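You operate a simulated robot arm through the tools that you are given. There is no shell and no other tool.

You run a simulated two-armed robot. Do the job below in one go: nothing can be reset, and whatever is moved stays where it is left.

TASK
Sow the grey tray, 3 seeds a cell, from the tin with the latest date.
Fine: tin in the socket, seed dial at 3; one press of the yellow button; carriage back at LOAD; leave the other trays.

Only the result counts: the job must be done as asked and must still hold three seconds after the hand-in. Knocking over, shifting, dropping, spilling or breaking anything else fails it.

THE ROBOT
Two 7-joint arms with fingered hands on one trunk that stands fixed in place. Base frame: the origin is at the foot of the trunk, x ahead of it, y to its left, z up. Lengths are in mm, angles in rad, forces in N, time in s.
The left shoulder is at [70, 146, 1212], the right one opposite. With the tool pointing down near the work surface each hand reaches from about 280 to 760 mm from the base axis, measured 20 degrees to its own side. Payload 3.5 kg a hand.
The TCP of each hand is the grasp point between the finger pads, 25 mm short of the fingertips. In the tool frame z runs along the fingers and y along their closing line. The gripper opens to 88 mm. The gripper's body begins 29 mm behind the TCP. The gripper is a hand of 4 fingers: y runs from the thumb to the fingers, the wrist lies at [-13, -97, -162] in the tool frame.
Orientation is told as [roll, pitch, yaw] about the base's x, y, z axes, in that order, counted from this pose: with the fingers straight down and the wrist toward the robot, the tool's x, y and z point along [0, 1, 0], [1, 0, 0] and [0, 0, -1] of the base frame.

THE INTERFACE
- The arms move only by the tool play_rows. It takes "left_plan", "right_plan" or both (then of equal length, played together; a hand with none holds still); each is a list of rows, each a list of 2 entries, a list of its own where there are three numbers: the shift along the tool's x, y, z in mm, then the turn, a rotation vector about the tool's x, y, z in degrees. In form: [[[x, y, z], [wx, wy, wz]], ...]. A call has 1 to 20 rows; each row shifts and turns the commanded pose from where the row before left it, along the tool's axes as they then stand. Each row takes 0.2 s and may step no farther than 50 mm and 0.15 rad from the row before; otherwise, the whole call is refused. A pose out of reach is approached as far as the arm can. The call stops where the force on the tool passes 40 N (or 10 N more than at its start, if that is more) or the arm is blocked; 0.2 s more then pass. In this call time passes only in rows, and 0.2 s behind the last. It gives the time, the measured TCP pose, the force on the tool (base axes), the opening and the grip force at its end, in the units of the frame above (readings bear some noise), with the torque about the TCP (base axes, N m) and any sound that the robot's microphone picked up.
- Cameras (640 x 400 px; columns grow to the right, rows downward): "scene" is now at [122.9, 38.1, 1526.7]; the picture's right is [0.53, -0.85, 0.00], its down [-0.46, -0.28, -0.84] and it looks along [0.72, 0.44, -0.54] (base axes); focal length 238 px, centre (320, 200). "left" rides on the left gripper at [-64, -83, -98] in its tool frame; the picture's right is [-0.62, -0.37, 0.69], its down [0.71, -0.63, 0.30] and it looks along [0.32, 0.68, 0.65] (tool axes); focal length 265 px, centre (320, 200). "right" rides on the right gripper at [64, -83, -98] in its tool frame; the picture's right is [-0.62, 0.37, -0.69], its down [-0.71, -0.63, 0.30] and it looks along [-0.32, 0.68, 0.65] (tool axes); focal length 265 px, centre (320, 200). There is no depth. A picture from a camera that has moved, and an enlarged one, comes with that camera's place and axes in the base frame and with its lens. The place of the scene camera against the robot may be out by one fixed shift of up to 18 mm in any direction.
- snapshot(camera): a new picture of that camera. No time passes.
- slide_trunk(by): slides the trunk up (or, below 0, down) by that many mm; the arms and the scene camera ride with it, the base frame stays. It gives what a move gives, with no picture.
- set_fingers(index, middle, ring, thumb_bend, thumb_turn, hand): sets how far each is bent, from 0 (flat) to 1 (curled in); at 0.3 the hand is open as for a grip, at 0.7 the pads meet at the TCP. One left out holds its place. A second passes; each finger stops where it meets its share of the squeeze, and holds until it gets a number again. It is the only way to open and close the hand. It gives what a move gives, with no picture; readings hold the bend of each and the force on the fingers (four entries, about 0 where the hand has none), thumb and palm. thumb_turn goes from beside the hand (0) to across from the fingers (1), as for a grip.
- aim_head(pan, tilt): turns the head with the scene camera to pan (to the left, within 1.501 rad either way) and tilt (down, from -0.506 to 1.204), counted from straight ahead of the robot. It gives what a move gives.
- zoom(camera, box): a new picture of the part [left, top, right, bottom] of that camera's present view, enlarged. No time passes.
- close_job(): hands the job in; it is judged then, once.

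Places have to be worked out from the pictures, the camera data and where the tool is seen. Open the grippers and draw the arms clear of the work before you hand the job in, unless the task says otherwise.

The tools are called after "Emit:" by a JSON object that holds its "op" and its "data". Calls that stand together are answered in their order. play_rows: Moves the arms, as the interface text tells. Its arguments: {"type":"object","properties":{"left_plan":{"type":"array","items":{"type":"array"}},"right_plan":{"type":"array","items":{"type":"array"}}},"required":[]} The other tools are called the same way: slide_trunk (by) slides the trunk up or down; set_fingers (index, middle, ring, thumb_bend, thumb_turn, hand) moves the fingers one by one; aim_head (pan, tilt) turns the head that bears the scene camera; snapshot (camera) takes a picture; zoom (camera, box) takes an enlarged picture of a part of a camera's view; close_job () hands the job in.

At the start:

```text
time: 0.0
left_tcp_pos: [410.4, 384.5, 1343.7]
left_orientation: [-0.001, 0.001, -0.001]
left_ft_force: [-0.7, -0.5, 0.0]
left_torque: [0.01, 0.02, -0.05]
left_opening: 87.9
left_gripper_force: 0.1
left_shape: jaw
left_bend: [0.3, 0.3, 0.3, 0.3, 0.98]
left_finger forces: [0.0, 0.1, 0.1, 0.1, 0.0, 0.1]
right_tcp_pos: [541.0, 50.0, 1261.0]
right_orientation: [0.0, -0.001, 0.0]
right_ft_force: [-0.2, 0.4, 0.6]
right_torque: [-0.01, 0.02, -0.02]
right_opening: 87.7
right_gripper_force: 0.0
right_shape: jaw
right_bend: [0.3, 0.3, 0.3, 0.3, 0.98]
right_finger forces: [0.1, 0.0, 0.0, 0.0, 0.0, 0.1]
trunk travel left (down, up): [-775.0, 65.0]
head pan, tilt: [0.553, 0.569]
```

scene: 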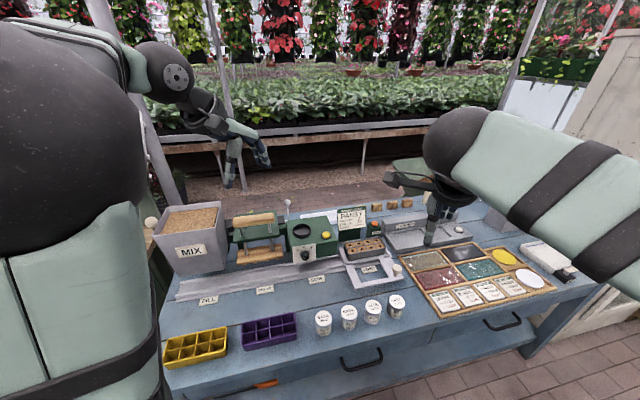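
right: 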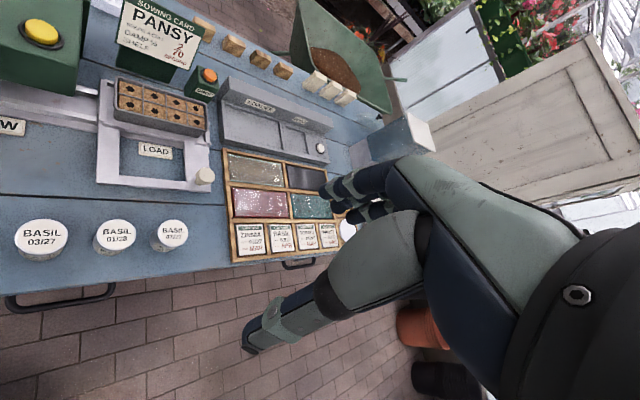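
left: 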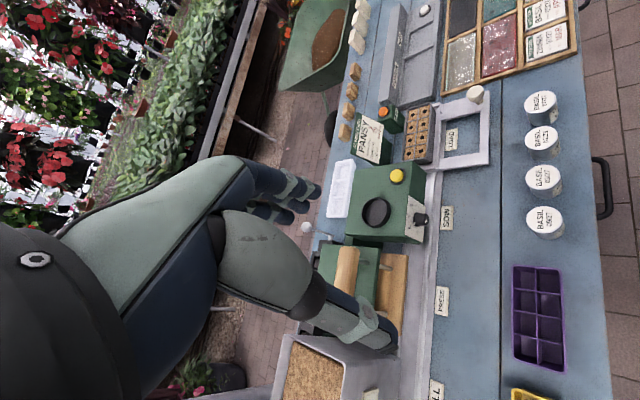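

I'll start by looking closely at the bench: the tins, trays, the seeder and the card.

Emit:
{"op": "zoom", "data": {"camera": "scene", "box": [150, 180, 410, 380]}}

Emit:
{"op": "zoom", "data": {"camera": "scene", "box": [270, 190, 430, 290]}}

Emit:
{"op": "zoom", "data": {"camera": "left", "box": [320, 80, 640, 280]}}

Emit:
{"op": "zoom", "data": {"camera": "right", "box": [0, 0, 240, 270]}}

```text
2.00 times, centred on (280, 280) of scene
camera zoom: at [122.9, 38.1, 1526.7], right [0.53, -0.85, 0.0], down [-0.46, -0.28, -0.84], along [0.72, 0.44, -0.54], focal length 476 px, centre (400, 40)
```

zoom: 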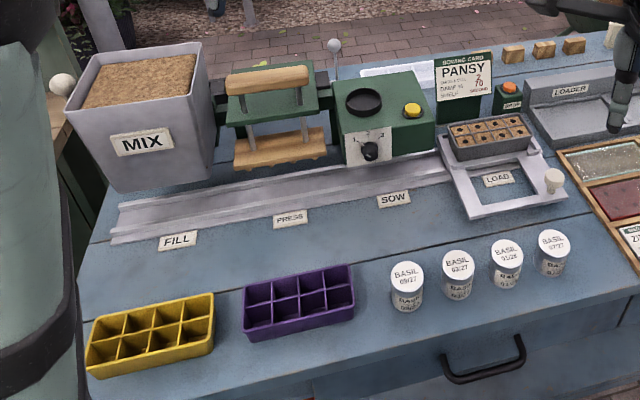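

```text
4.00 times, centred on (350, 240) of scene
camera zoom: at [122.9, 38.1, 1526.7], right [0.53, -0.85, 0.0], down [-0.46, -0.28, -0.84], along [0.72, 0.44, -0.54], focal length 951 px, centre (200, 40)
```

zoom: 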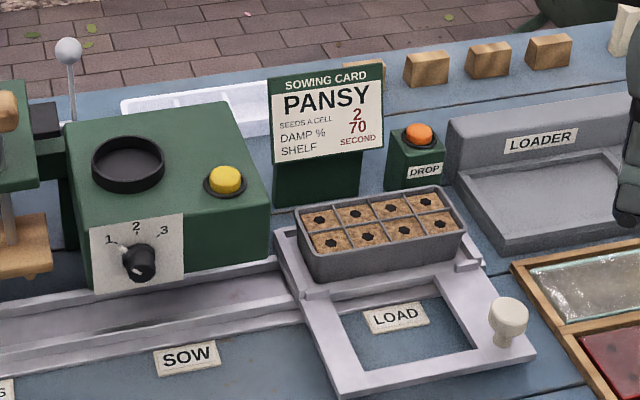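

```text
2.00 times, centred on (480, 180) of left
camera zoom: at [325.0, 319.4, 1441.5], right [-0.37, -0.62, -0.69], down [-0.63, 0.71, -0.31], along [0.68, 0.32, -0.65], focal length 531 px, centre (0, 240)
```

zoom: 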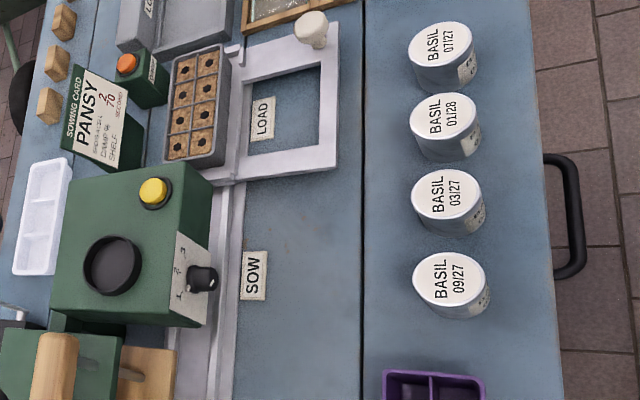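

```text
1.48 times, centred on (120, 135) of right
camera zoom: at [458.3, 115.2, 1361.4], right [0.37, -0.62, 0.69], down [-0.63, -0.71, -0.3], along [0.68, -0.32, -0.65], focal length 393 px, centre (616, 296)
```

zoom: 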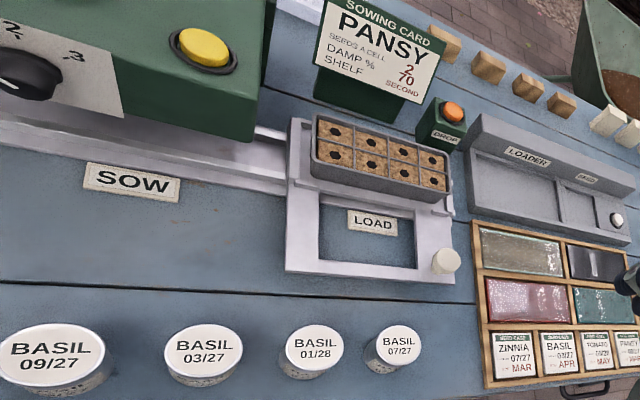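

The bench stands turned about 45° to the robot, and the tins appear to read 09/27, 03/27, 01/28 and 07/27, so 01/28 is the latest. I zoom in closely on the tins, the dial, the socket and the carriage to confirm details.

Emit:
{"op": "zoom", "data": {"camera": "scene", "box": [310, 285, 410, 347]}}

Emit:
{"op": "zoom", "data": {"camera": "scene", "box": [280, 205, 350, 275]}}

Emit:
{"op": "zoom", "data": {"camera": "left", "box": [340, 150, 440, 250]}}

Emit:
{"op": "zoom", "data": {"camera": "right", "box": [0, 60, 230, 200]}}

Emit:
{"op": "zoom", "data": {"camera": "right", "box": [0, 200, 200, 300]}}

```text
6.40 times, centred on (360, 316) of scene
camera zoom: at [122.9, 38.1, 1526.7], right [0.53, -0.85, 0.0], down [-0.46, -0.28, -0.84], along [0.72, 0.44, -0.54], focal length 1522 px, centre (64, -542)
```

zoom: 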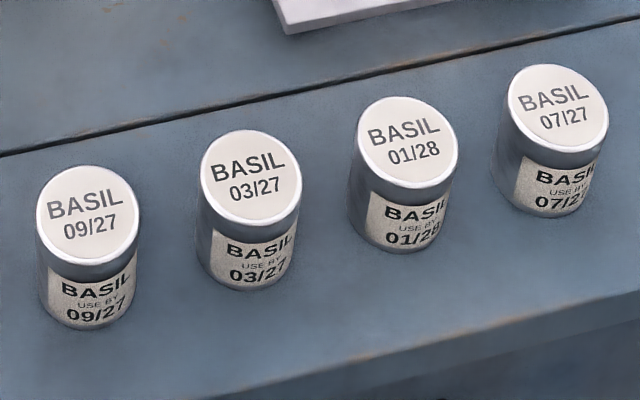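

```text
5.71 times, centred on (315, 240) of scene
camera zoom: at [122.9, 38.1, 1526.7], right [0.53, -0.85, 0.0], down [-0.46, -0.28, -0.84], along [0.72, 0.44, -0.54], focal length 1359 px, centre (349, -29)
```

zoom: 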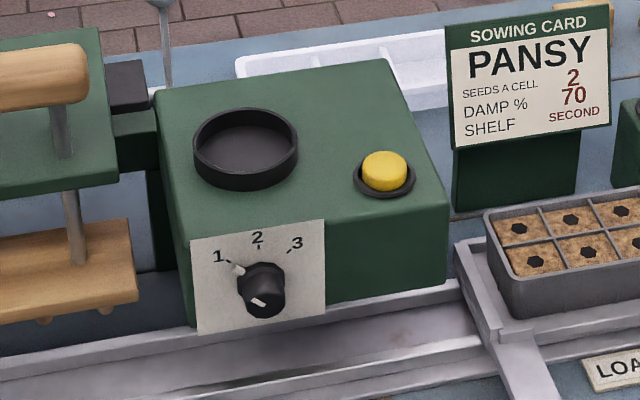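

```text
4.00 times, centred on (390, 200) of left
camera zoom: at [325.0, 319.4, 1441.5], right [-0.37, -0.62, -0.69], down [-0.63, 0.71, -0.31], along [0.68, 0.32, -0.65], focal length 1062 px, centre (40, 200)
```

zoom: 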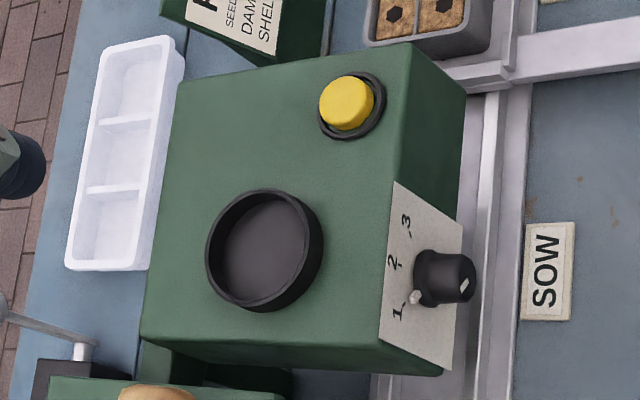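

```text
2.78 times, centred on (115, 130) of right
camera zoom: at [458.3, 115.2, 1361.4], right [0.37, -0.62, 0.69], down [-0.63, -0.71, -0.3], along [0.68, -0.32, -0.65], focal length 738 px, centre (890, 395)
```

zoom: 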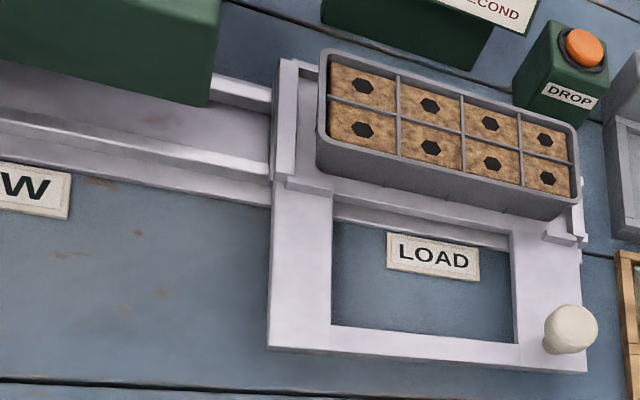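

```text
3.20 times, centred on (100, 250) of right
camera zoom: at [458.3, 115.2, 1361.4], right [0.37, -0.62, 0.69], down [-0.63, -0.71, -0.3], along [0.68, -0.32, -0.65], focal length 849 px, centre (1024, 40)
```

zoom: 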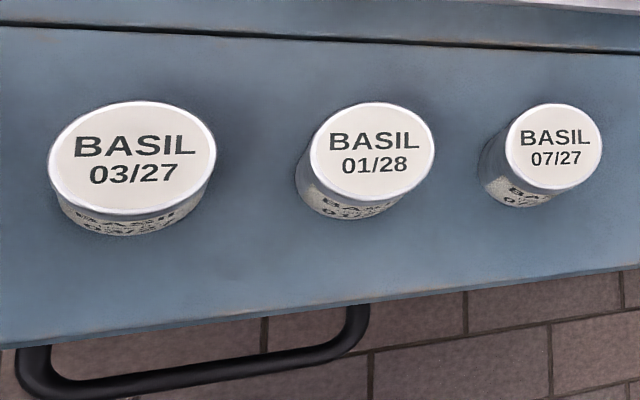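

The labels on the lids and the sides agree: the 01/28 tin (third from the left, lid near [587, 142, 857]) has the latest date, the dial points at 1, and the grey tray already sits on the carriage at LOAD. I move the right hand out of the way and bring the left hand lower, turned 45° to match the bench, for a closer look.

Emit:
{"op": "play_rows", "data": {"right_plan": [[[-45, 0, 0], [0, 0, 0]], [[-45, 0, 0], [0, 0, 0]], [[-45, 0, 0], [0, 0, 0]], [[-45, 0, 0], [0, 0, 0]], [[-45, 0, 0], [0, 0, 0]], [[0, 0, 0], [0, 0, 0]], [[0, 0, 0], [0, 0, 0]], [[0, 0, 0], [0, 0, 0]], [[0, 0, 0], [0, 0, 0]], [[0, 0, 0], [0, 0, 0]], [[0, 0, 0], [0, 0, 0]], [[0, 0, 0], [0, 0, 0]]], "left_plan": [[[-22, -2, 38], [0, 0, 0]], [[-22, -2, 38], [0, 0, 0]], [[-22, -2, 38], [0, 0, 0]], [[-22, -2, 38], [0, 0, 0]], [[-22, -2, 38], [0, 0, 0]], [[-22, -2, 38], [0, 0, 0]], [[0, 0, 0], [0, 0, -7.5]], [[0, 0, 0], [0, 0, -7.5]], [[0, 0, 0], [0, 0, -7.5]], [[0, 0, 0], [0, 0, -7.5]], [[0, 0, 0], [0, 0, -7.5]], [[0, 0, 0], [0, 0, -7.5]]]}}

Emit:
{"op": "snapshot", "data": {"camera": "left"}}

Emit:
{"op": "snapshot", "data": {"camera": "scene"}}

Emit:
{"op": "snapshot", "data": {"camera": "right"}}

```text
time: 2.6
left_tcp_pos: [408.2, 261.2, 1101.7]
left_orientation: [-0.014, 0.014, 0.795]
left_ft_force: [0.2, 0.1, 0.3]
left_torque: [-0.01, 0.0, -0.04]
left_opening: 87.7
left_gripper_force: 0.0
left_shape: jaw
left_bend: [0.3, 0.3, 0.3, 0.3, 0.98]
left_finger forces: [0.0, 0.0, 0.0, 0.0, 0.0, 0.0]
left hand out of reach, approached as far as the arm can: row 8, 9, 10
right_tcp_pos: [543.0, -175.5, 1258.1]
right_orientation: [-0.001, -0.001, 0.001]
right_ft_force: [-0.1, -0.1, -0.1]
right_torque: [-0.03, 0.04, 0.02]
right_opening: 87.6
right_gripper_force: 0.1
right_shape: jaw
right_bend: [0.3, 0.3, 0.3, 0.3, 0.98]
right_finger forces: [0.0, 0.0, 0.0, 0.0, 0.0, 0.0]
trunk travel left (down, up): [-775.0, 65.0]
head pan, tilt: [0.553, 0.569]
```

```text
taken
camera left: at [393.6, 158.2, 1201.6], right [0.19, -0.71, -0.68], down [-0.95, 0.04, -0.3], along [0.25, 0.7, -0.67], focal length 265 px, centre (320, 200)
```

left: 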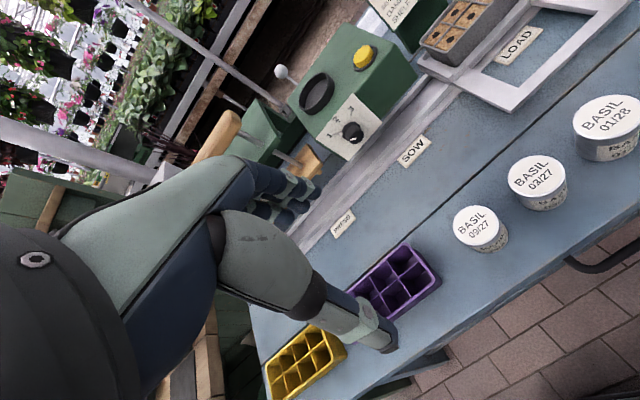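

```text
taken
camera scene: at [123.4, 37.8, 1526.6], right [0.53, -0.85, 0.0], down [-0.46, -0.28, -0.84], along [0.72, 0.44, -0.54], focal length 238 px, centre (320, 200)
```

scene: 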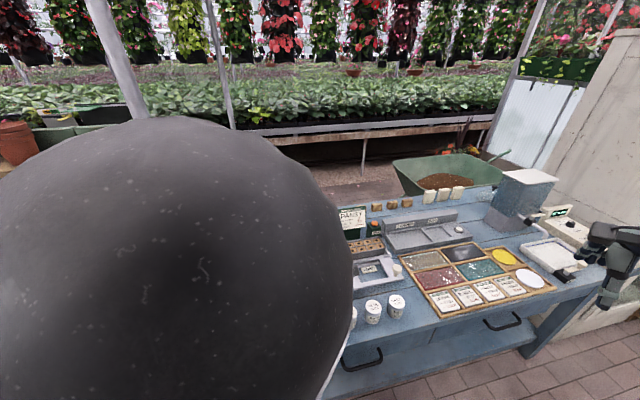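

```text
taken
camera right: at [458.8, -111.2, 1359.8], right [0.37, -0.62, 0.69], down [-0.63, -0.71, -0.3], along [0.68, -0.32, -0.65], focal length 265 px, centre (320, 200)
```

right: 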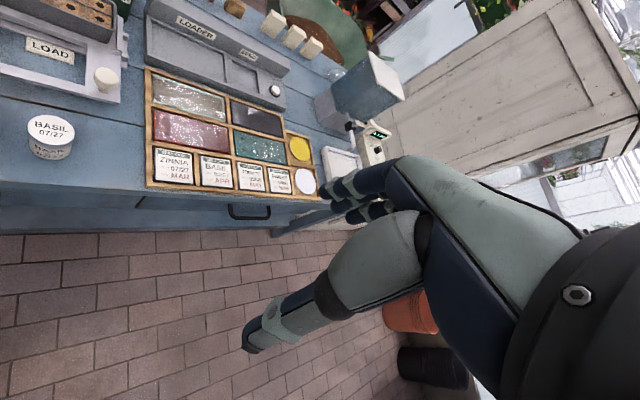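

The left camera now sees the dial face, the socket and the tins well. I zoom in on each to measure them.

Emit:
{"op": "zoom", "data": {"camera": "left", "box": [280, 40, 440, 170]}}

Emit:
{"op": "zoom", "data": {"camera": "left", "box": [310, 90, 390, 160]}}

Emit:
{"op": "zoom", "data": {"camera": "left", "box": [440, 80, 640, 260]}}

Emit:
{"op": "zoom", "data": {"camera": "right", "box": [0, 0, 160, 170]}}

```text
3.08 times, centred on (360, 105) of left
camera zoom: at [393.6, 158.2, 1201.6], right [0.19, -0.71, -0.68], down [-0.95, 0.04, -0.3], along [0.25, 0.7, -0.67], focal length 817 px, centre (197, 492)
```

zoom: 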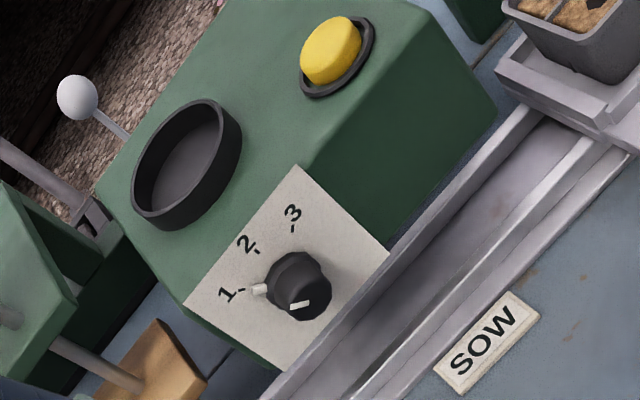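

```text
5.71 times, centred on (350, 125) of left
camera zoom: at [393.6, 158.2, 1201.6], right [0.19, -0.71, -0.68], down [-0.95, 0.04, -0.3], along [0.25, 0.7, -0.67], focal length 1517 px, centre (149, 629)
```

zoom: 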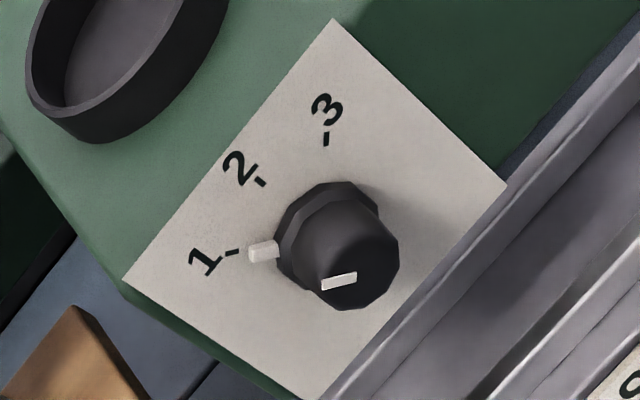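

```text
2.22 times, centred on (540, 170) of left
camera zoom: at [393.6, 158.2, 1201.6], right [0.19, -0.71, -0.68], down [-0.95, 0.04, -0.3], along [0.25, 0.7, -0.67], focal length 590 px, centre (-169, 267)
```

zoom: 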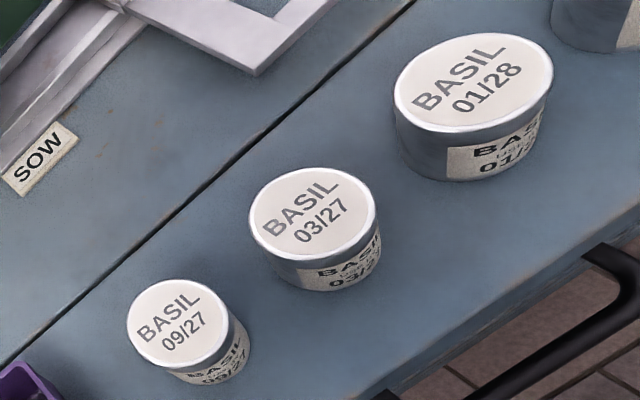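

```text
2.35 times, centred on (80, 85) of right
camera zoom: at [458.8, -111.2, 1359.8], right [0.37, -0.62, 0.69], down [-0.63, -0.71, -0.3], along [0.68, -0.32, -0.65], focal length 624 px, centre (885, 471)
```

zoom: 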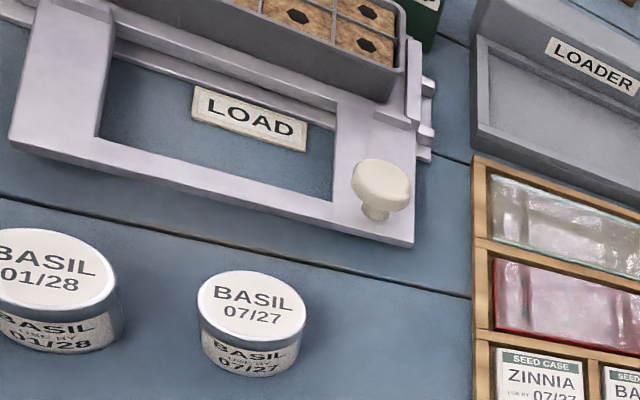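

The 1/2/3 ticks sit at about −45°, 0° and +45° around the dial, whose axis is near [585, 391, 951]. The knob is about 25 mm across and faces the robot, so I test in free space whether the left hand can point level toward the seeder.

Emit:
{"op": "play_rows", "data": {"left_plan": [[[-8.5, 38, -5], [0, 0, 0]], [[-8.5, 38, -5], [0, 0, 0]], [[-8.5, 38, -5], [0, 0, 0]], [[-8.5, 38, -5], [0, 0, 0]], [[0, 0, 0], [-8.2, 0, 0]], [[0, 0, 0], [-8.2, 0, 0]], [[0, 0, 0], [-8.2, 0, 0]], [[0, 0, 0], [-8.2, 0, 0]], [[0, 0, 0], [-8.2, 0, 0]], [[0, 0, 0], [-8.2, 0, 0]], [[0, 0, 0], [-8.2, 0, 0]], [[0, 0, 0], [-8.2, 0, 0]], [[0, 0, 0], [-8.2, 0, 0]], [[0, 0, 0], [-8.2, 0, 0]], [[0, 0, 0], [-8, 0, 0]]]}}

Emit:
{"op": "snapshot", "data": {"camera": "left"}}

Emit:
{"op": "snapshot", "data": {"camera": "scene"}}

```text
time: 5.8
left_tcp_pos: [589.4, 397.2, 1134.7]
left_orientation: [-1.54, -1.569, 2.325]
left_ft_force: [0.8, 0.7, 0.8]
left_torque: [0.01, 0.01, 0.01]
left_opening: 87.7
left_gripper_force: 0.0
left_shape: jaw
left_bend: [0.3, 0.3, 0.3, 0.3, 0.98]
left_finger forces: [0.0, 0.0, 0.0, 0.0, 0.0, 0.1]
left hand out of reach, approached as far as the arm can: row 12, 13, 14, 15
right_tcp_pos: [543.1, -174.5, 1259.1]
right_orientation: [0.001, 0.0, 0.002]
right_ft_force: [0.3, 0.8, 0.2]
right_torque: [-0.02, 0.03, 0.03]
right_opening: 87.6
right_gripper_force: 0.1
right_shape: jaw
right_bend: [0.3, 0.3, 0.3, 0.3, 0.98]
right_finger forces: [0.1, 0.1, 0.1, 0.0, 0.0, 0.0]
trunk travel left (down, up): [-775.0, 65.0]
head pan, tilt: [0.553, 0.569]
```

```text
taken
camera left: at [565.4, 281.5, 1051.3], right [0.93, 0.05, -0.37], down [-0.29, 0.72, -0.63], along [0.23, 0.69, 0.68], focal length 265 px, centre (320, 200)
```

left: 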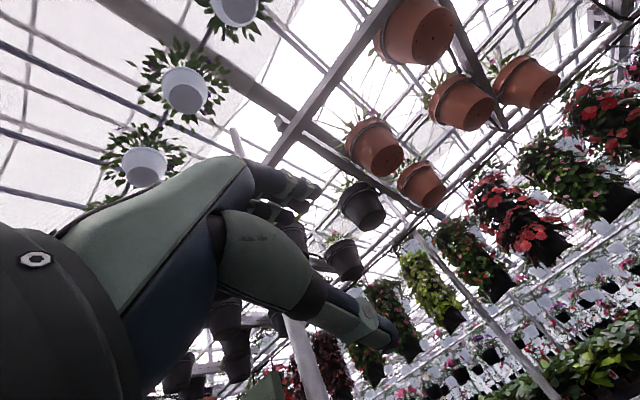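

```text
taken
camera scene: at [123.3, 38.8, 1526.7], right [0.53, -0.85, 0.0], down [-0.46, -0.28, -0.84], along [0.72, 0.44, -0.54], focal length 238 px, centre (320, 200)
```

scene: 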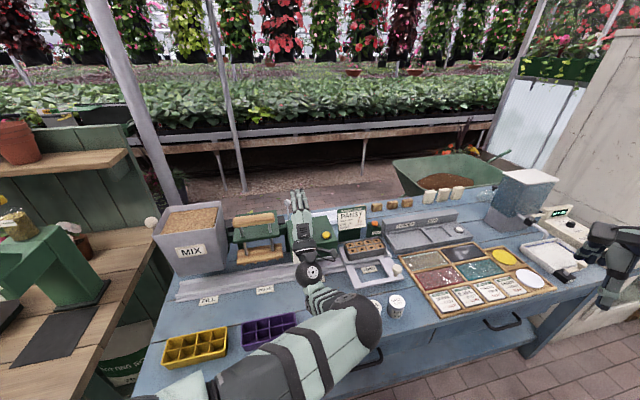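

The hand reached the level orientation with the wrist below, but close to the limit near the body. I now roll the hand about its own axis to test having the wrist at the left of the dial instead.

Emit:
{"op": "play_rows", "data": {"left_plan": [[[0, 0, 0], [0, 0, 8.2]], [[0, 0, 0], [0, 0, 8.2]], [[0, 0, 0], [0, 0, 8.2]], [[0, 0, 0], [0, 0, 8.2]], [[0, 0, 0], [0, 0, 8.2]], [[0, 0, 0], [0, 0, 8.2]], [[0, 0, 0], [0, 0, 8.2]], [[0, 0, 0], [0, 0, 8.2]], [[0, 0, 0], [0, 0, 8.2]], [[0, 0, 0], [0, 0, 8.2]], [[0, 0, 0], [0, 0, 8]]]}}

Emit:
{"op": "snapshot", "data": {"camera": "left"}}

Emit:
{"op": "snapshot", "data": {"camera": "scene"}}

```text
time: 8.2
left_tcp_pos: [587.2, 409.8, 1133.7]
left_orientation: [1.562, -0.076, -0.754]
left_ft_force: [0.7, -0.6, -0.2]
left_torque: [0.03, 0.0, -0.01]
left_opening: 88.1
left_gripper_force: 0.0
left_shape: jaw
left_bend: [0.3, 0.3, 0.3, 0.3, 0.98]
left_finger forces: [0.0, 0.0, 0.1, 0.1, 0.0, 0.0]
left hand out of reach, approached as far as the arm can: row 11
right_tcp_pos: [541.0, -176.0, 1259.6]
right_orientation: [-0.001, -0.001, -0.002]
right_ft_force: [0.5, 0.1, -0.8]
right_torque: [0.0, 0.01, 0.01]
right_opening: 87.7
right_gripper_force: 0.1
right_shape: jaw
right_bend: [0.3, 0.3, 0.3, 0.3, 0.98]
right_finger forces: [0.1, 0.0, 0.1, 0.1, 0.1, 0.0]
trunk travel left (down, up): [-775.0, 65.0]
head pan, tilt: [0.553, 0.569]
```

```text
taken
camera left: at [461.4, 390.8, 1062.5], right [0.24, 0.72, -0.65], down [-0.29, 0.69, 0.66], along [0.93, 0.03, 0.37], focal length 265 px, centre (320, 200)
```

left: 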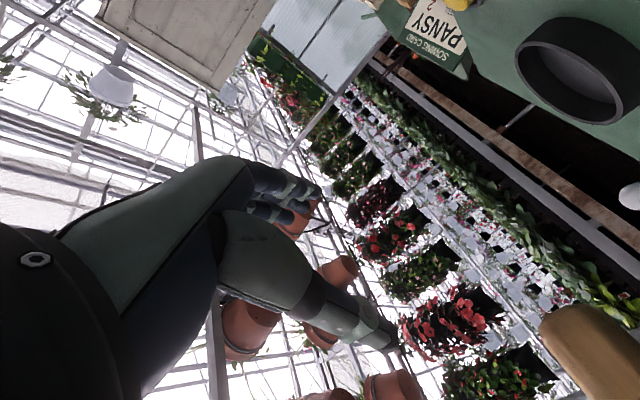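

```text
taken
camera scene: at [122.0, 37.8, 1526.7], right [0.53, -0.85, 0.0], down [-0.46, -0.28, -0.84], along [0.72, 0.44, -0.54], focal length 238 px, centre (320, 200)
```

scene: 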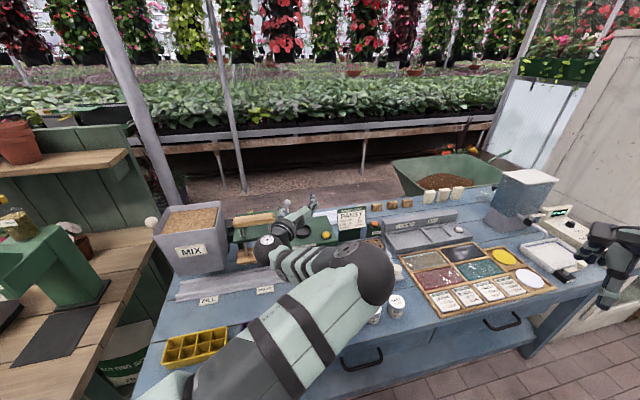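

Rolling the wrist to the left side works up to about 90°, where it nears a limit. I now test the opposite roll direction to see whether the wrist can sit on the right or above.

Emit:
{"op": "play_rows", "data": {"left_plan": [[[0, 0, 0], [0, 0, -8.5]], [[0, 0, 0], [0, 0, -8.5]], [[0, 0, 0], [0, 0, -8.5]], [[0, 0, 0], [0, 0, -8.5]], [[0, 0, 0], [0, 0, -8.5]], [[0, 0, 0], [0, 0, -8.5]], [[0, 0, 0], [0, 0, -8.5]], [[0, 0, 0], [0, 0, -8.5]], [[0, 0, 0], [0, 0, -8.5]], [[0, 0, 0], [0, 0, -8.5]], [[0, 0, 0], [0, 0, -8.5]], [[0, 0, 0], [0, 0, -8.5]], [[0, 0, 0], [0, 0, -8.5]], [[0, 0, 0], [0, 0, -8.5]], [[0, 0, 0], [0, 0, -8.5]], [[0, 0, 0], [0, 0, -8.5]], [[0, 0, 0], [0, 0, -8.5]], [[0, 0, 0], [0, 0, -8.5]], [[0, 0, 0], [0, 0, -8.5]], [[0, 0, 0], [0, 0, -8.5]]]}}

Emit:
{"op": "snapshot", "data": {"camera": "left"}}

Emit:
{"op": "snapshot", "data": {"camera": "scene"}}

```text
time: 12.4
left_tcp_pos: [585.1, 479.7, 1198.1]
left_orientation: [-1.559, -0.097, 2.388]
left_ft_force: [0.4, -0.6, -0.5]
left_torque: [-0.02, -0.03, 0.01]
left_opening: 87.7
left_gripper_force: 0.0
left_shape: jaw
left_bend: [0.3, 0.3, 0.3, 0.3, 0.98]
left_finger forces: [0.0, 0.1, 0.0, 0.0, 0.1, 0.0]
left hand out of reach, approached as far as the arm can: row 11, 12, 13, 14, 15, 16, 17, 18
right_tcp_pos: [543.3, -175.7, 1260.0]
right_orientation: [0.0, -0.001, 0.0]
right_ft_force: [-0.6, -0.3, -0.7]
right_torque: [0.02, 0.01, 0.02]
right_opening: 87.8
right_gripper_force: 0.0
right_shape: jaw
right_bend: [0.3, 0.3, 0.3, 0.3, 0.98]
right_finger forces: [0.0, 0.0, 0.1, 0.1, 0.1, 0.0]
trunk travel left (down, up): [-775.0, 65.0]
head pan, tilt: [0.553, 0.569]
```

```text
taken
camera left: at [583.0, 347.0, 1254.0], right [0.79, 0.22, 0.58], down [0.61, -0.17, -0.77], along [-0.07, 0.96, -0.26], focal length 265 px, centre (320, 200)
```

left: 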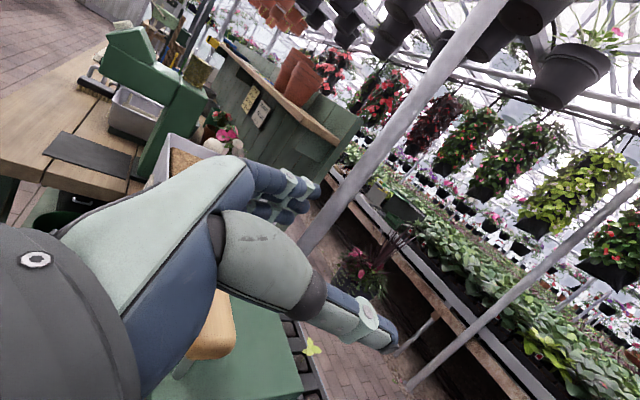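

```text
taken
camera scene: at [123.2, 37.8, 1526.6], right [0.53, -0.85, 0.0], down [-0.46, -0.28, -0.84], along [0.72, 0.44, -0.54], focal length 238 px, centre (320, 200)
```

scene: 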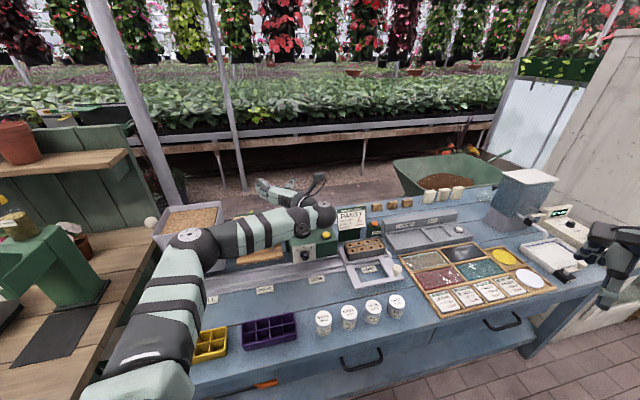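

With the wrist on the right (elbow out to the left) the pose is in reach. I continue rolling toward wrist-above to check the full 90° turning range.

Emit:
{"op": "play_rows", "data": {"left_plan": [[[0, 0, 0], [0, 0, -8.2]], [[0, 0, 0], [0, 0, -8.2]], [[0, 0, 0], [0, 0, -8.2]], [[0, 0, 0], [0, 0, -8.2]], [[0, 0, 0], [0, 0, -8.2]], [[0, 0, 0], [0, 0, -8.2]], [[0, 0, 0], [0, 0, -8.2]], [[0, 0, 0], [0, 0, -8.2]], [[0, 0, 0], [0, 0, -8.2]], [[0, 0, 0], [0, 0, -8.2]], [[0, 0, 0], [0, 0, -8]]]}}

Emit:
{"op": "snapshot", "data": {"camera": "left"}}

Emit:
{"op": "snapshot", "data": {"camera": "scene"}}

```text
time: 14.8
left_tcp_pos: [584.9, 476.3, 1196.9]
left_orientation: [-1.476, 1.473, 2.482]
left_ft_force: [-0.4, -1.0, -0.6]
left_torque: [0.01, -0.03, -0.04]
left_opening: 88.0
left_gripper_force: 0.0
left_shape: jaw
left_bend: [0.3, 0.3, 0.3, 0.3, 0.98]
left_finger forces: [0.0, 0.0, 0.0, 0.0, 0.0, 0.0]
right_tcp_pos: [542.2, -175.9, 1260.1]
right_orientation: [0.0, 0.0, 0.001]
right_ft_force: [-0.5, 0.1, 0.0]
right_torque: [-0.01, 0.03, -0.03]
right_opening: 87.6
right_gripper_force: 0.0
right_shape: jaw
right_bend: [0.3, 0.3, 0.3, 0.3, 0.98]
right_finger forces: [0.1, 0.0, 0.0, 0.0, 0.1, 0.0]
trunk travel left (down, up): [-775.0, 65.0]
head pan, tilt: [0.553, 0.569]
```

```text
taken
camera left: at [477.1, 443.4, 1287.0], right [0.05, 0.91, 0.42], down [0.77, -0.3, 0.56], along [0.63, 0.3, -0.72], focal length 265 px, centre (320, 200)
```

left: 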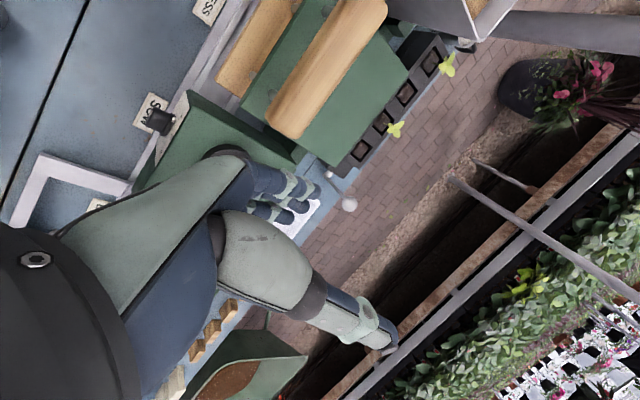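

```text
taken
camera scene: at [122.9, 38.0, 1526.7], right [0.53, -0.85, 0.0], down [-0.46, -0.28, -0.84], along [0.72, 0.44, -0.54], focal length 238 px, centre (320, 200)
```

scene: 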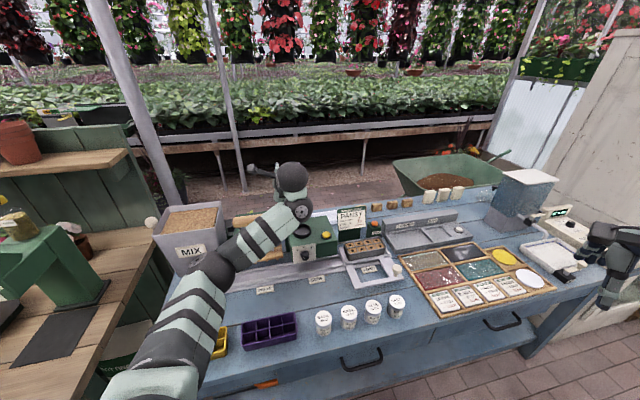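

Everything from wrist-above to wrist-right is in reach, which gives the full 90° clockwise turn in one grip. I zoom in on the dial from here to fix its position.

Emit:
{"op": "zoom", "data": {"camera": "left", "box": [120, 80, 240, 160]}}

Emit:
{"op": "zoom", "data": {"camera": "scene", "box": [285, 215, 345, 275]}}

```text
5.00 times, centred on (180, 120) of left
camera zoom: at [477.1, 443.4, 1287.0], right [0.05, 0.91, 0.42], down [0.77, -0.3, 0.56], along [0.63, 0.3, -0.72], focal length 1327 px, centre (1020, 600)
```

zoom: 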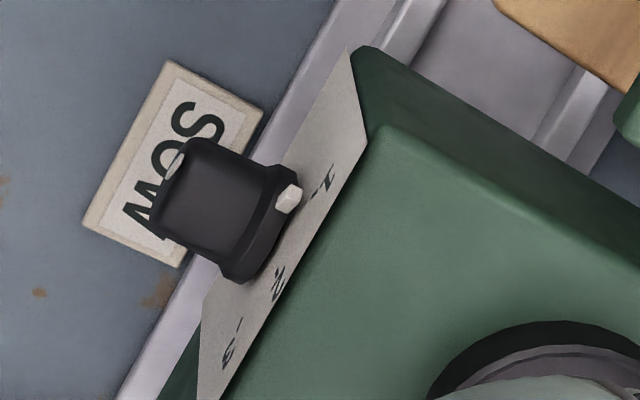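

```text
6.67 times, centred on (315, 245) of scene
camera zoom: at [122.9, 38.0, 1526.7], right [0.53, -0.85, 0.0], down [-0.46, -0.28, -0.84], along [0.72, 0.44, -0.54], focal length 1586 px, centre (353, -100)
```

zoom: 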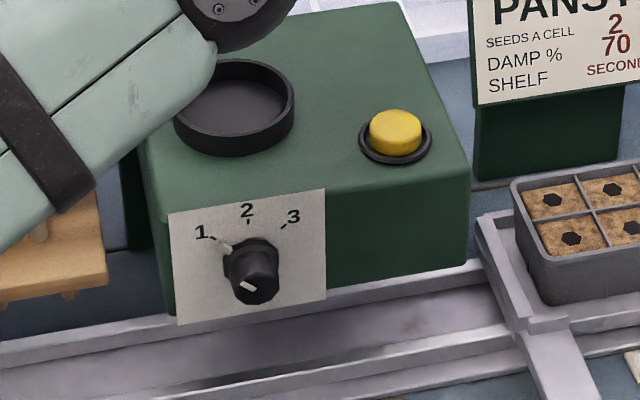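

From three views I place the knob axis at about [584–599, 387–400, 937], the knob end 20 mm proud of the plate. I straighten the hand (fingers below, thumb above, pointing at the seeder), back off and lower it to 45 mm in front of the dial.

Emit:
{"op": "play_rows", "data": {"left_plan": [[[0, 0, -20], [0.6, 1.5, -5.3]], [[0, 0, -30], [0, 0, 0]], [[0, 0, -30], [0, 0, 0]], [[0, 0, -30], [0, 0, 0]], [[10, 40, 0], [0, 0, 0]], [[10, 40, 0], [0, 0, 0]], [[10, 40, 0], [0, 0, 0]], [[10, 40, 0], [0, 0, 0]], [[10, 40, 0], [0, 0, 0]], [[10, 40, 0], [0, 0, 0]]]}}

Emit:
{"op": "snapshot", "data": {"camera": "left"}}

Emit:
{"op": "snapshot", "data": {"camera": "scene"}}

```text
time: 17.0
left_tcp_pos: [569.3, 377.3, 958.7]
left_orientation: [-1.656, 1.564, 2.268]
left_ft_force: [-22.5, -19.4, 10.3]
left_torque: [-0.23, 0.24, -0.12]
left_opening: 75.2
left_gripper_force: 0.0
left_shape: jaw
left_bend: [0.3, 0.79, 0.3, 0.3, 0.98]
left_finger forces: [0.0, 30.3, 0.0, 0.0, 0.1, 0.0]
left hand out of reach, approached as far as the arm can: row 3, 4
right_tcp_pos: [531.0, -182.2, 1261.1]
right_orientation: [0.004, -0.01, 0.0]
right_ft_force: [-1.2, 0.3, 0.0]
right_torque: [-0.01, 0.0, -0.01]
right_opening: 87.3
right_gripper_force: 0.1
right_shape: jaw
right_bend: [0.3, 0.3, 0.3, 0.3, 0.98]
right_finger forces: [0.0, 0.1, 0.0, 0.0, 0.1, 0.1]
trunk travel left (down, up): [-775.0, 65.0]
head pan, tilt: [0.553, 0.569]
```

```text
taken
camera left: at [454.1, 351.5, 1041.5], right [0.05, 0.93, 0.37], down [0.72, -0.29, 0.63], along [0.69, 0.24, -0.69], focal length 265 px, centre (320, 200)
```

left: 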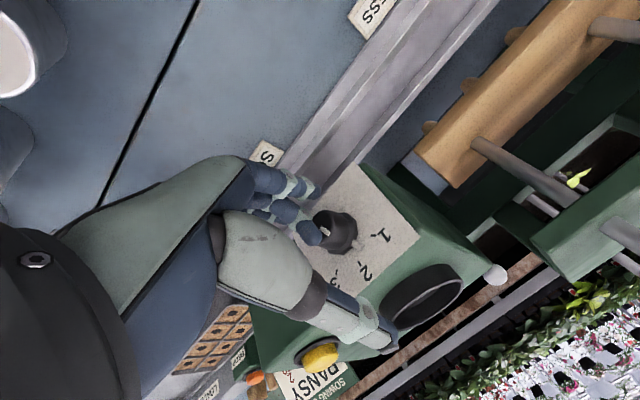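

```text
taken
camera scene: at [110.6, 29.6, 1527.9], right [0.52, -0.85, 0.0], down [-0.45, -0.28, -0.85], along [0.72, 0.44, -0.53], focal length 238 px, centre (320, 200)
```

scene: 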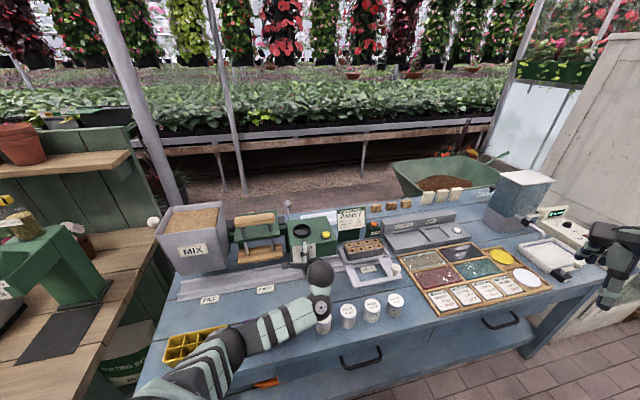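

The retreat was cut short by the reach limit, so on the way down the middle finger caught the front of the dial knob and is pressed against it. I back straight off along the tool axis and then check the dial.

Emit:
{"op": "play_rows", "data": {"left_plan": [[[0, 0, -10], [0, 0, 0]], [[0, 0, -10], [0, 0, 0]], [[0, 0, -10], [0, 0, 0]]]}}

Emit:
{"op": "snapshot", "data": {"camera": "left"}}

Emit:
{"op": "zoom", "data": {"camera": "scene", "box": [270, 205, 370, 275]}}

```text
time: 17.8
left_tcp_pos: [556.6, 364.0, 956.6]
left_orientation: [-1.793, 1.564, 2.141]
left_ft_force: [0.3, -0.1, -0.3]
left_torque: [-0.01, 0.02, -0.01]
left_opening: 87.8
left_gripper_force: 0.1
left_shape: jaw
left_bend: [0.3, 0.3, 0.3, 0.3, 0.98]
left_finger forces: [0.1, 0.0, 0.0, 0.0, 0.0, 0.0]
right_tcp_pos: [541.7, -177.2, 1259.6]
right_orientation: [0.001, -0.001, -0.002]
right_ft_force: [0.2, -0.7, 1.0]
right_torque: [0.02, 0.02, 0.04]
right_opening: 87.7
right_gripper_force: 0.1
right_shape: jaw
right_bend: [0.3, 0.3, 0.3, 0.3, 0.98]
right_finger forces: [0.1, 0.0, 0.0, 0.1, 0.0, 0.1]
trunk travel left (down, up): [-775.0, 65.0]
head pan, tilt: [0.553, 0.569]
```

```text
taken
camera left: at [442.2, 338.1, 1038.0], right [0.05, 0.93, 0.37], down [0.72, -0.29, 0.63], along [0.69, 0.24, -0.68], focal length 265 px, centre (320, 200)
```

left: 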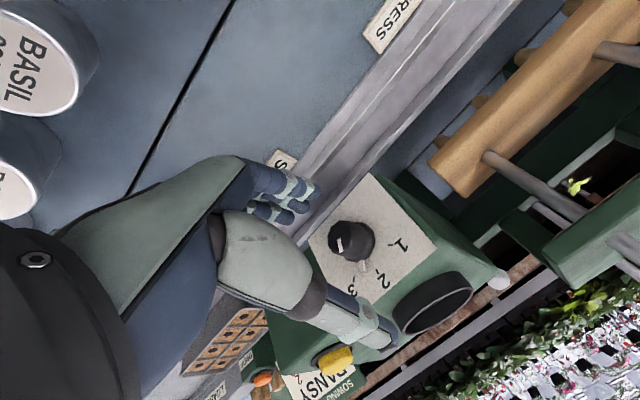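

```text
5.71 times, centred on (320, 240) of scene
camera zoom: at [122.7, 36.8, 1526.7], right [0.53, -0.85, 0.0], down [-0.46, -0.28, -0.84], along [0.72, 0.44, -0.54], focal length 1359 px, centre (320, -29)
```

zoom: 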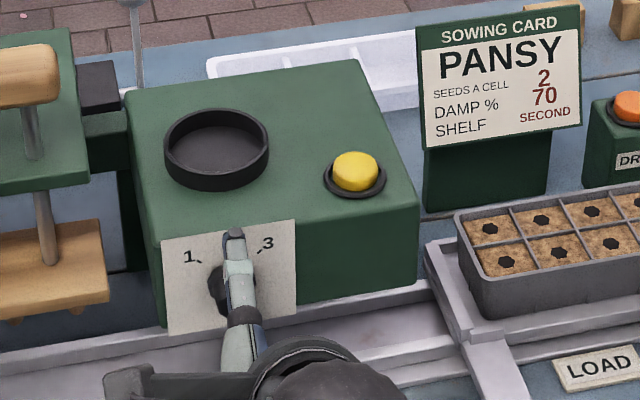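

Everything looks undisturbed except that the dial itself has been turned partway (peg now near 2). I zoom in on it from the hand camera.

Emit:
{"op": "zoom", "data": {"camera": "left", "box": [290, 170, 450, 310]}}

```text
2.86 times, centred on (370, 240) of left
camera zoom: at [442.2, 338.1, 1038.0], right [0.05, 0.93, 0.37], down [0.72, -0.29, 0.63], along [0.69, 0.24, -0.68], focal length 758 px, centre (177, 86)
```

zoom: 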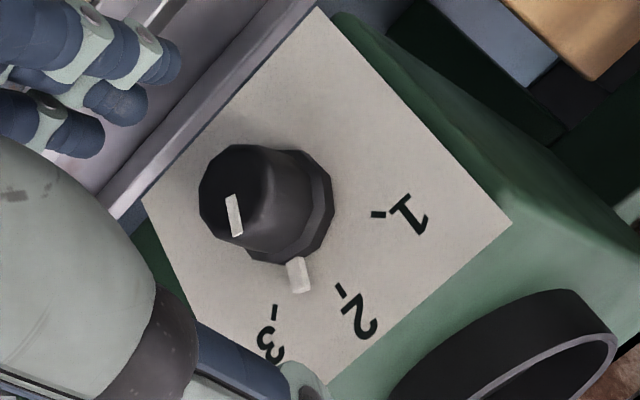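

The peg now sits between 2 and 3, so only about 25° more is needed. I centre the hand on the knob axis (still 11 mm short of the knob) and roll it so thumb and fingers will not land on the peg.

Emit:
{"op": "play_rows", "data": {"left_plan": [[[0, 0, -5], [0, 0, 0]], [[4, 10, 0], [0, 0, 0]], [[0, 9.5, 0], [0, 0, 0]], [[0, 0, 0], [0, 0, 8.1]], [[0, 0, 0], [0, 0, 8.1]], [[0, 0, 0], [0, 0, 8.1]], [[0, 0, 0], [0, 0, 8.1]], [[0, 0, 0], [0, 0, 8.1]], [[0, 0, 0], [0, 0, 8.1]], [[0, 0, 0], [0, 0, 8.1]], [[0, 0, 0], [0, 0, 8.1]]]}}

Emit:
{"op": "snapshot", "data": {"camera": "left"}}

Emit:
{"op": "snapshot", "data": {"camera": "scene"}}

```text
time: 20.2
left_tcp_pos: [556.1, 358.6, 935.4]
left_orientation: [-1.57, 0.436, 2.363]
left_ft_force: [0.6, -0.1, 0.3]
left_torque: [0.0, 0.02, -0.01]
left_opening: 87.9
left_gripper_force: 0.0
left_shape: jaw
left_bend: [0.3, 0.3, 0.3, 0.3, 0.98]
left_finger forces: [0.0, 0.0, 0.0, 0.1, 0.1, 0.1]
right_tcp_pos: [542.1, -175.0, 1260.4]
right_orientation: [0.001, 0.001, 0.001]
right_ft_force: [-0.3, 0.2, 0.6]
right_torque: [-0.01, 0.0, 0.0]
right_opening: 87.8
right_gripper_force: 0.0
right_shape: jaw
right_bend: [0.3, 0.3, 0.3, 0.3, 0.98]
right_finger forces: [0.0, 0.0, 0.1, 0.0, 0.1, 0.0]
trunk travel left (down, up): [-775.0, 65.0]
head pan, tilt: [0.553, 0.569]
```

```text
taken
camera left: at [521.7, 254.7, 1028.5], right [0.54, 0.44, 0.72], down [0.84, -0.4, -0.38], along [0.12, 0.8, -0.58], focal length 265 px, centre (320, 200)
```

left: 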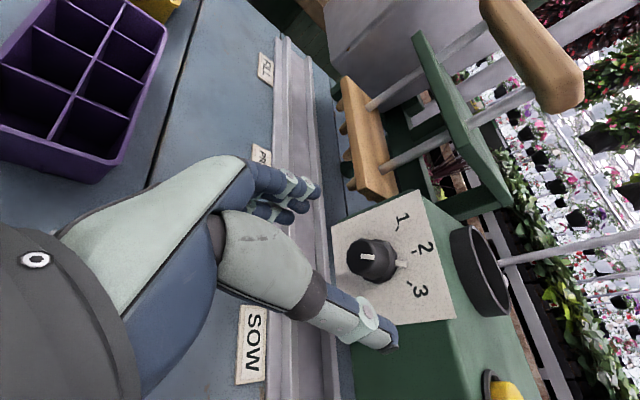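

```text
taken
camera scene: at [122.7, 38.3, 1526.7], right [0.53, -0.85, 0.0], down [-0.46, -0.28, -0.84], along [0.72, 0.44, -0.54], focal length 238 px, centre (320, 200)
```

scene: 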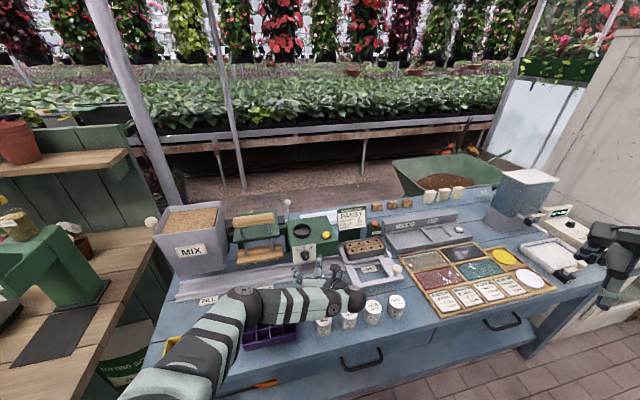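

The hand is now centred with the knob between thumb and fingers. I check it in close-up before advancing.

Emit:
{"op": "zoom", "data": {"camera": "left", "box": [250, 160, 450, 360]}}

Emit:
{"op": "zoom", "data": {"camera": "scene", "box": [270, 215, 370, 325]}}

```text
2.00 times, centred on (350, 260) of left
camera zoom: at [521.7, 254.7, 1028.5], right [0.54, 0.44, 0.72], down [0.84, -0.4, -0.38], along [0.12, 0.8, -0.58], focal length 531 px, centre (260, 80)
```

zoom: 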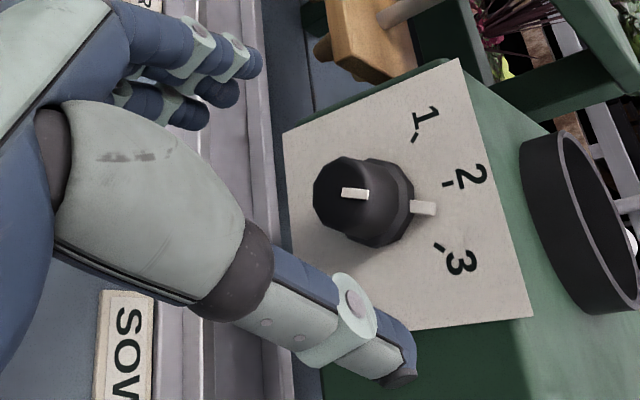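

```text
3.64 times, centred on (320, 270) of scene
camera zoom: at [122.7, 38.3, 1526.7], right [0.53, -0.85, 0.0], down [-0.46, -0.28, -0.84], along [0.72, 0.44, -0.54], focal length 865 px, centre (320, -54)
```

zoom: 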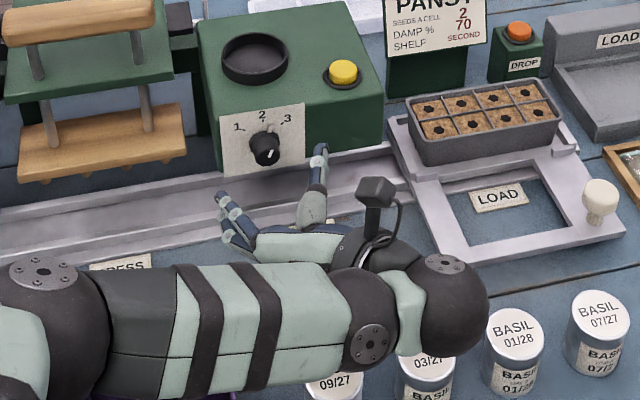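

The knob lies between thumb (right) and fingers (left). I advance 24 mm along the knob axis, slowly, and look again before closing.

Emit:
{"op": "play_rows", "data": {"left_plan": [[[0, 0, 8], [0, 0, 0]], [[0, 0, 8], [0, 0, 0]], [[0, 0, 8], [0, 0, 0]]]}}

Emit:
{"op": "zoom", "data": {"camera": "left", "box": [250, 160, 450, 360]}}

Emit:
{"op": "zoom", "data": {"camera": "scene", "box": [270, 215, 370, 285]}}

```text
time: 21.0
left_tcp_pos: [572.8, 375.7, 935.4]
left_orientation: [-1.572, 0.433, 2.362]
left_ft_force: [-0.6, -0.5, -0.6]
left_torque: [-0.01, -0.02, -0.01]
left_opening: 87.8
left_gripper_force: 0.0
left_shape: jaw
left_bend: [0.3, 0.3, 0.3, 0.3, 0.98]
left_finger forces: [0.0, 0.0, 0.0, 0.0, 0.0, 0.0]
right_tcp_pos: [542.3, -175.0, 1259.6]
right_orientation: [-0.001, 0.0, -0.002]
right_ft_force: [-1.3, 0.4, 0.2]
right_torque: [-0.03, 0.0, -0.01]
right_opening: 87.6
right_gripper_force: 0.1
right_shape: jaw
right_bend: [0.3, 0.3, 0.3, 0.3, 0.98]
right_finger forces: [0.0, 0.0, 0.2, 0.0, 0.0, 0.0]
trunk travel left (down, up): [-775.0, 65.0]
head pan, tilt: [0.553, 0.569]
```

```text
2.00 times, centred on (350, 260) of left
camera zoom: at [538.6, 271.3, 1027.7], right [0.54, 0.44, 0.72], down [0.83, -0.4, -0.38], along [0.12, 0.8, -0.58], focal length 531 px, centre (260, 80)
```

zoom: 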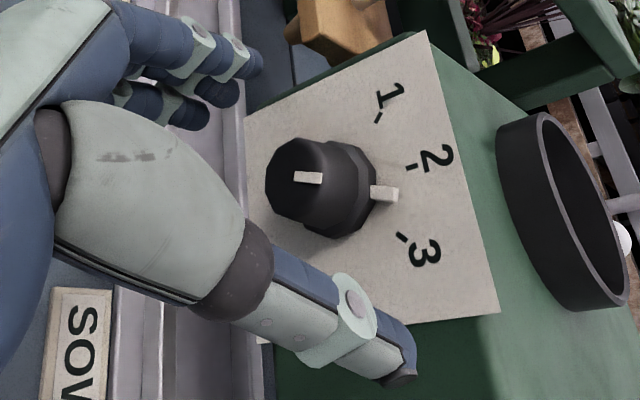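

```text
5.71 times, centred on (320, 250) of scene
camera zoom: at [123.2, 37.9, 1526.6], right [0.53, -0.85, 0.0], down [-0.46, -0.28, -0.84], along [0.72, 0.44, -0.54], focal length 1359 px, centre (320, -86)
```

zoom: 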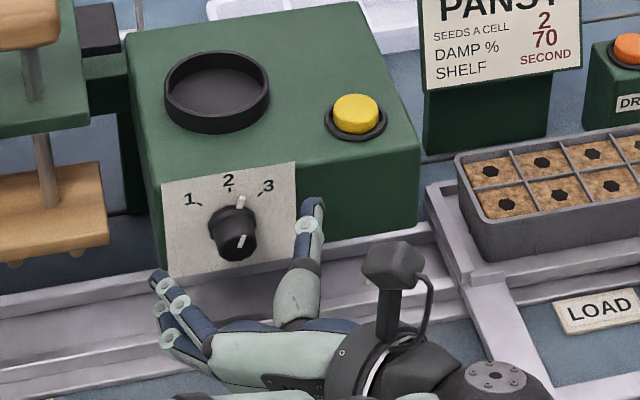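

No contact yet and the alignment looks good, with the TCP about 16 mm short of the knob end and the fingertips reaching around it. I close the thumb and middle finger on the knob.

Emit:
{"op": "set_fingers", "data": {"hand": "left", "middle": 0.7, "thumb_bend": 0.7}}

Emit:
{"op": "zoom", "data": {"camera": "left", "box": [250, 160, 450, 360]}}

Emit:
{"op": "zoom", "data": {"camera": "scene", "box": [270, 215, 370, 285]}}

```text
time: 22.0
left_tcp_pos: [573.4, 374.6, 935.3]
left_orientation: [-1.57, 0.435, 2.362]
left_ft_force: [1.9, -0.9, -0.7]
left_torque: [-0.05, 0.01, -0.03]
left_opening: 50.8
left_gripper_force: 4.5
left_shape: fingers
left_bend: [0.3, 0.65, 0.3, 0.63, 0.97]
left_finger forces: [0.1, 4.0, 0.0, 0.0, 5.1, 0.0]
right_tcp_pos: [542.5, -176.6, 1260.1]
right_orientation: [-0.001, 0.0, 0.0]
right_ft_force: [-0.5, 0.7, 0.2]
right_torque: [0.01, -0.02, 0.01]
right_opening: 87.9
right_gripper_force: 0.0
right_shape: jaw
right_bend: [0.3, 0.3, 0.3, 0.3, 0.98]
right_finger forces: [0.0, 0.0, 0.1, 0.0, 0.1, 0.1]
trunk travel left (down, up): [-775.0, 65.0]
head pan, tilt: [0.553, 0.569]
```

```text
2.00 times, centred on (350, 260) of left
camera zoom: at [538.9, 270.9, 1027.5], right [0.54, 0.44, 0.72], down [0.83, -0.4, -0.38], along [0.12, 0.8, -0.58], focal length 531 px, centre (260, 80)
```

zoom: 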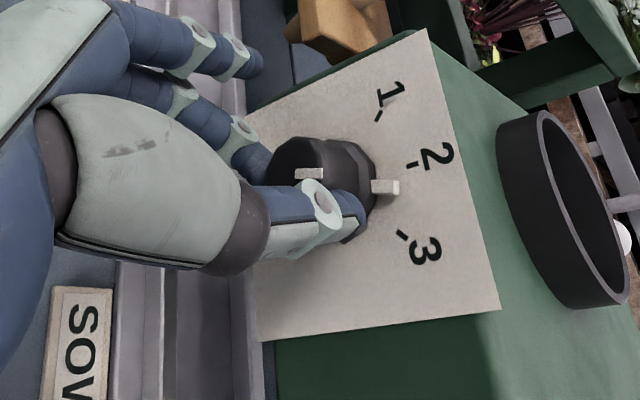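

```text
5.71 times, centred on (320, 250) of scene
camera zoom: at [123.6, 37.5, 1526.6], right [0.53, -0.85, 0.0], down [-0.46, -0.28, -0.84], along [0.72, 0.44, -0.54], focal length 1359 px, centre (320, -86)
```

zoom: 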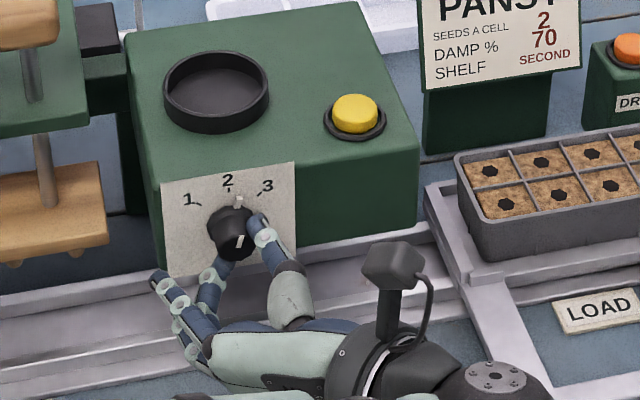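

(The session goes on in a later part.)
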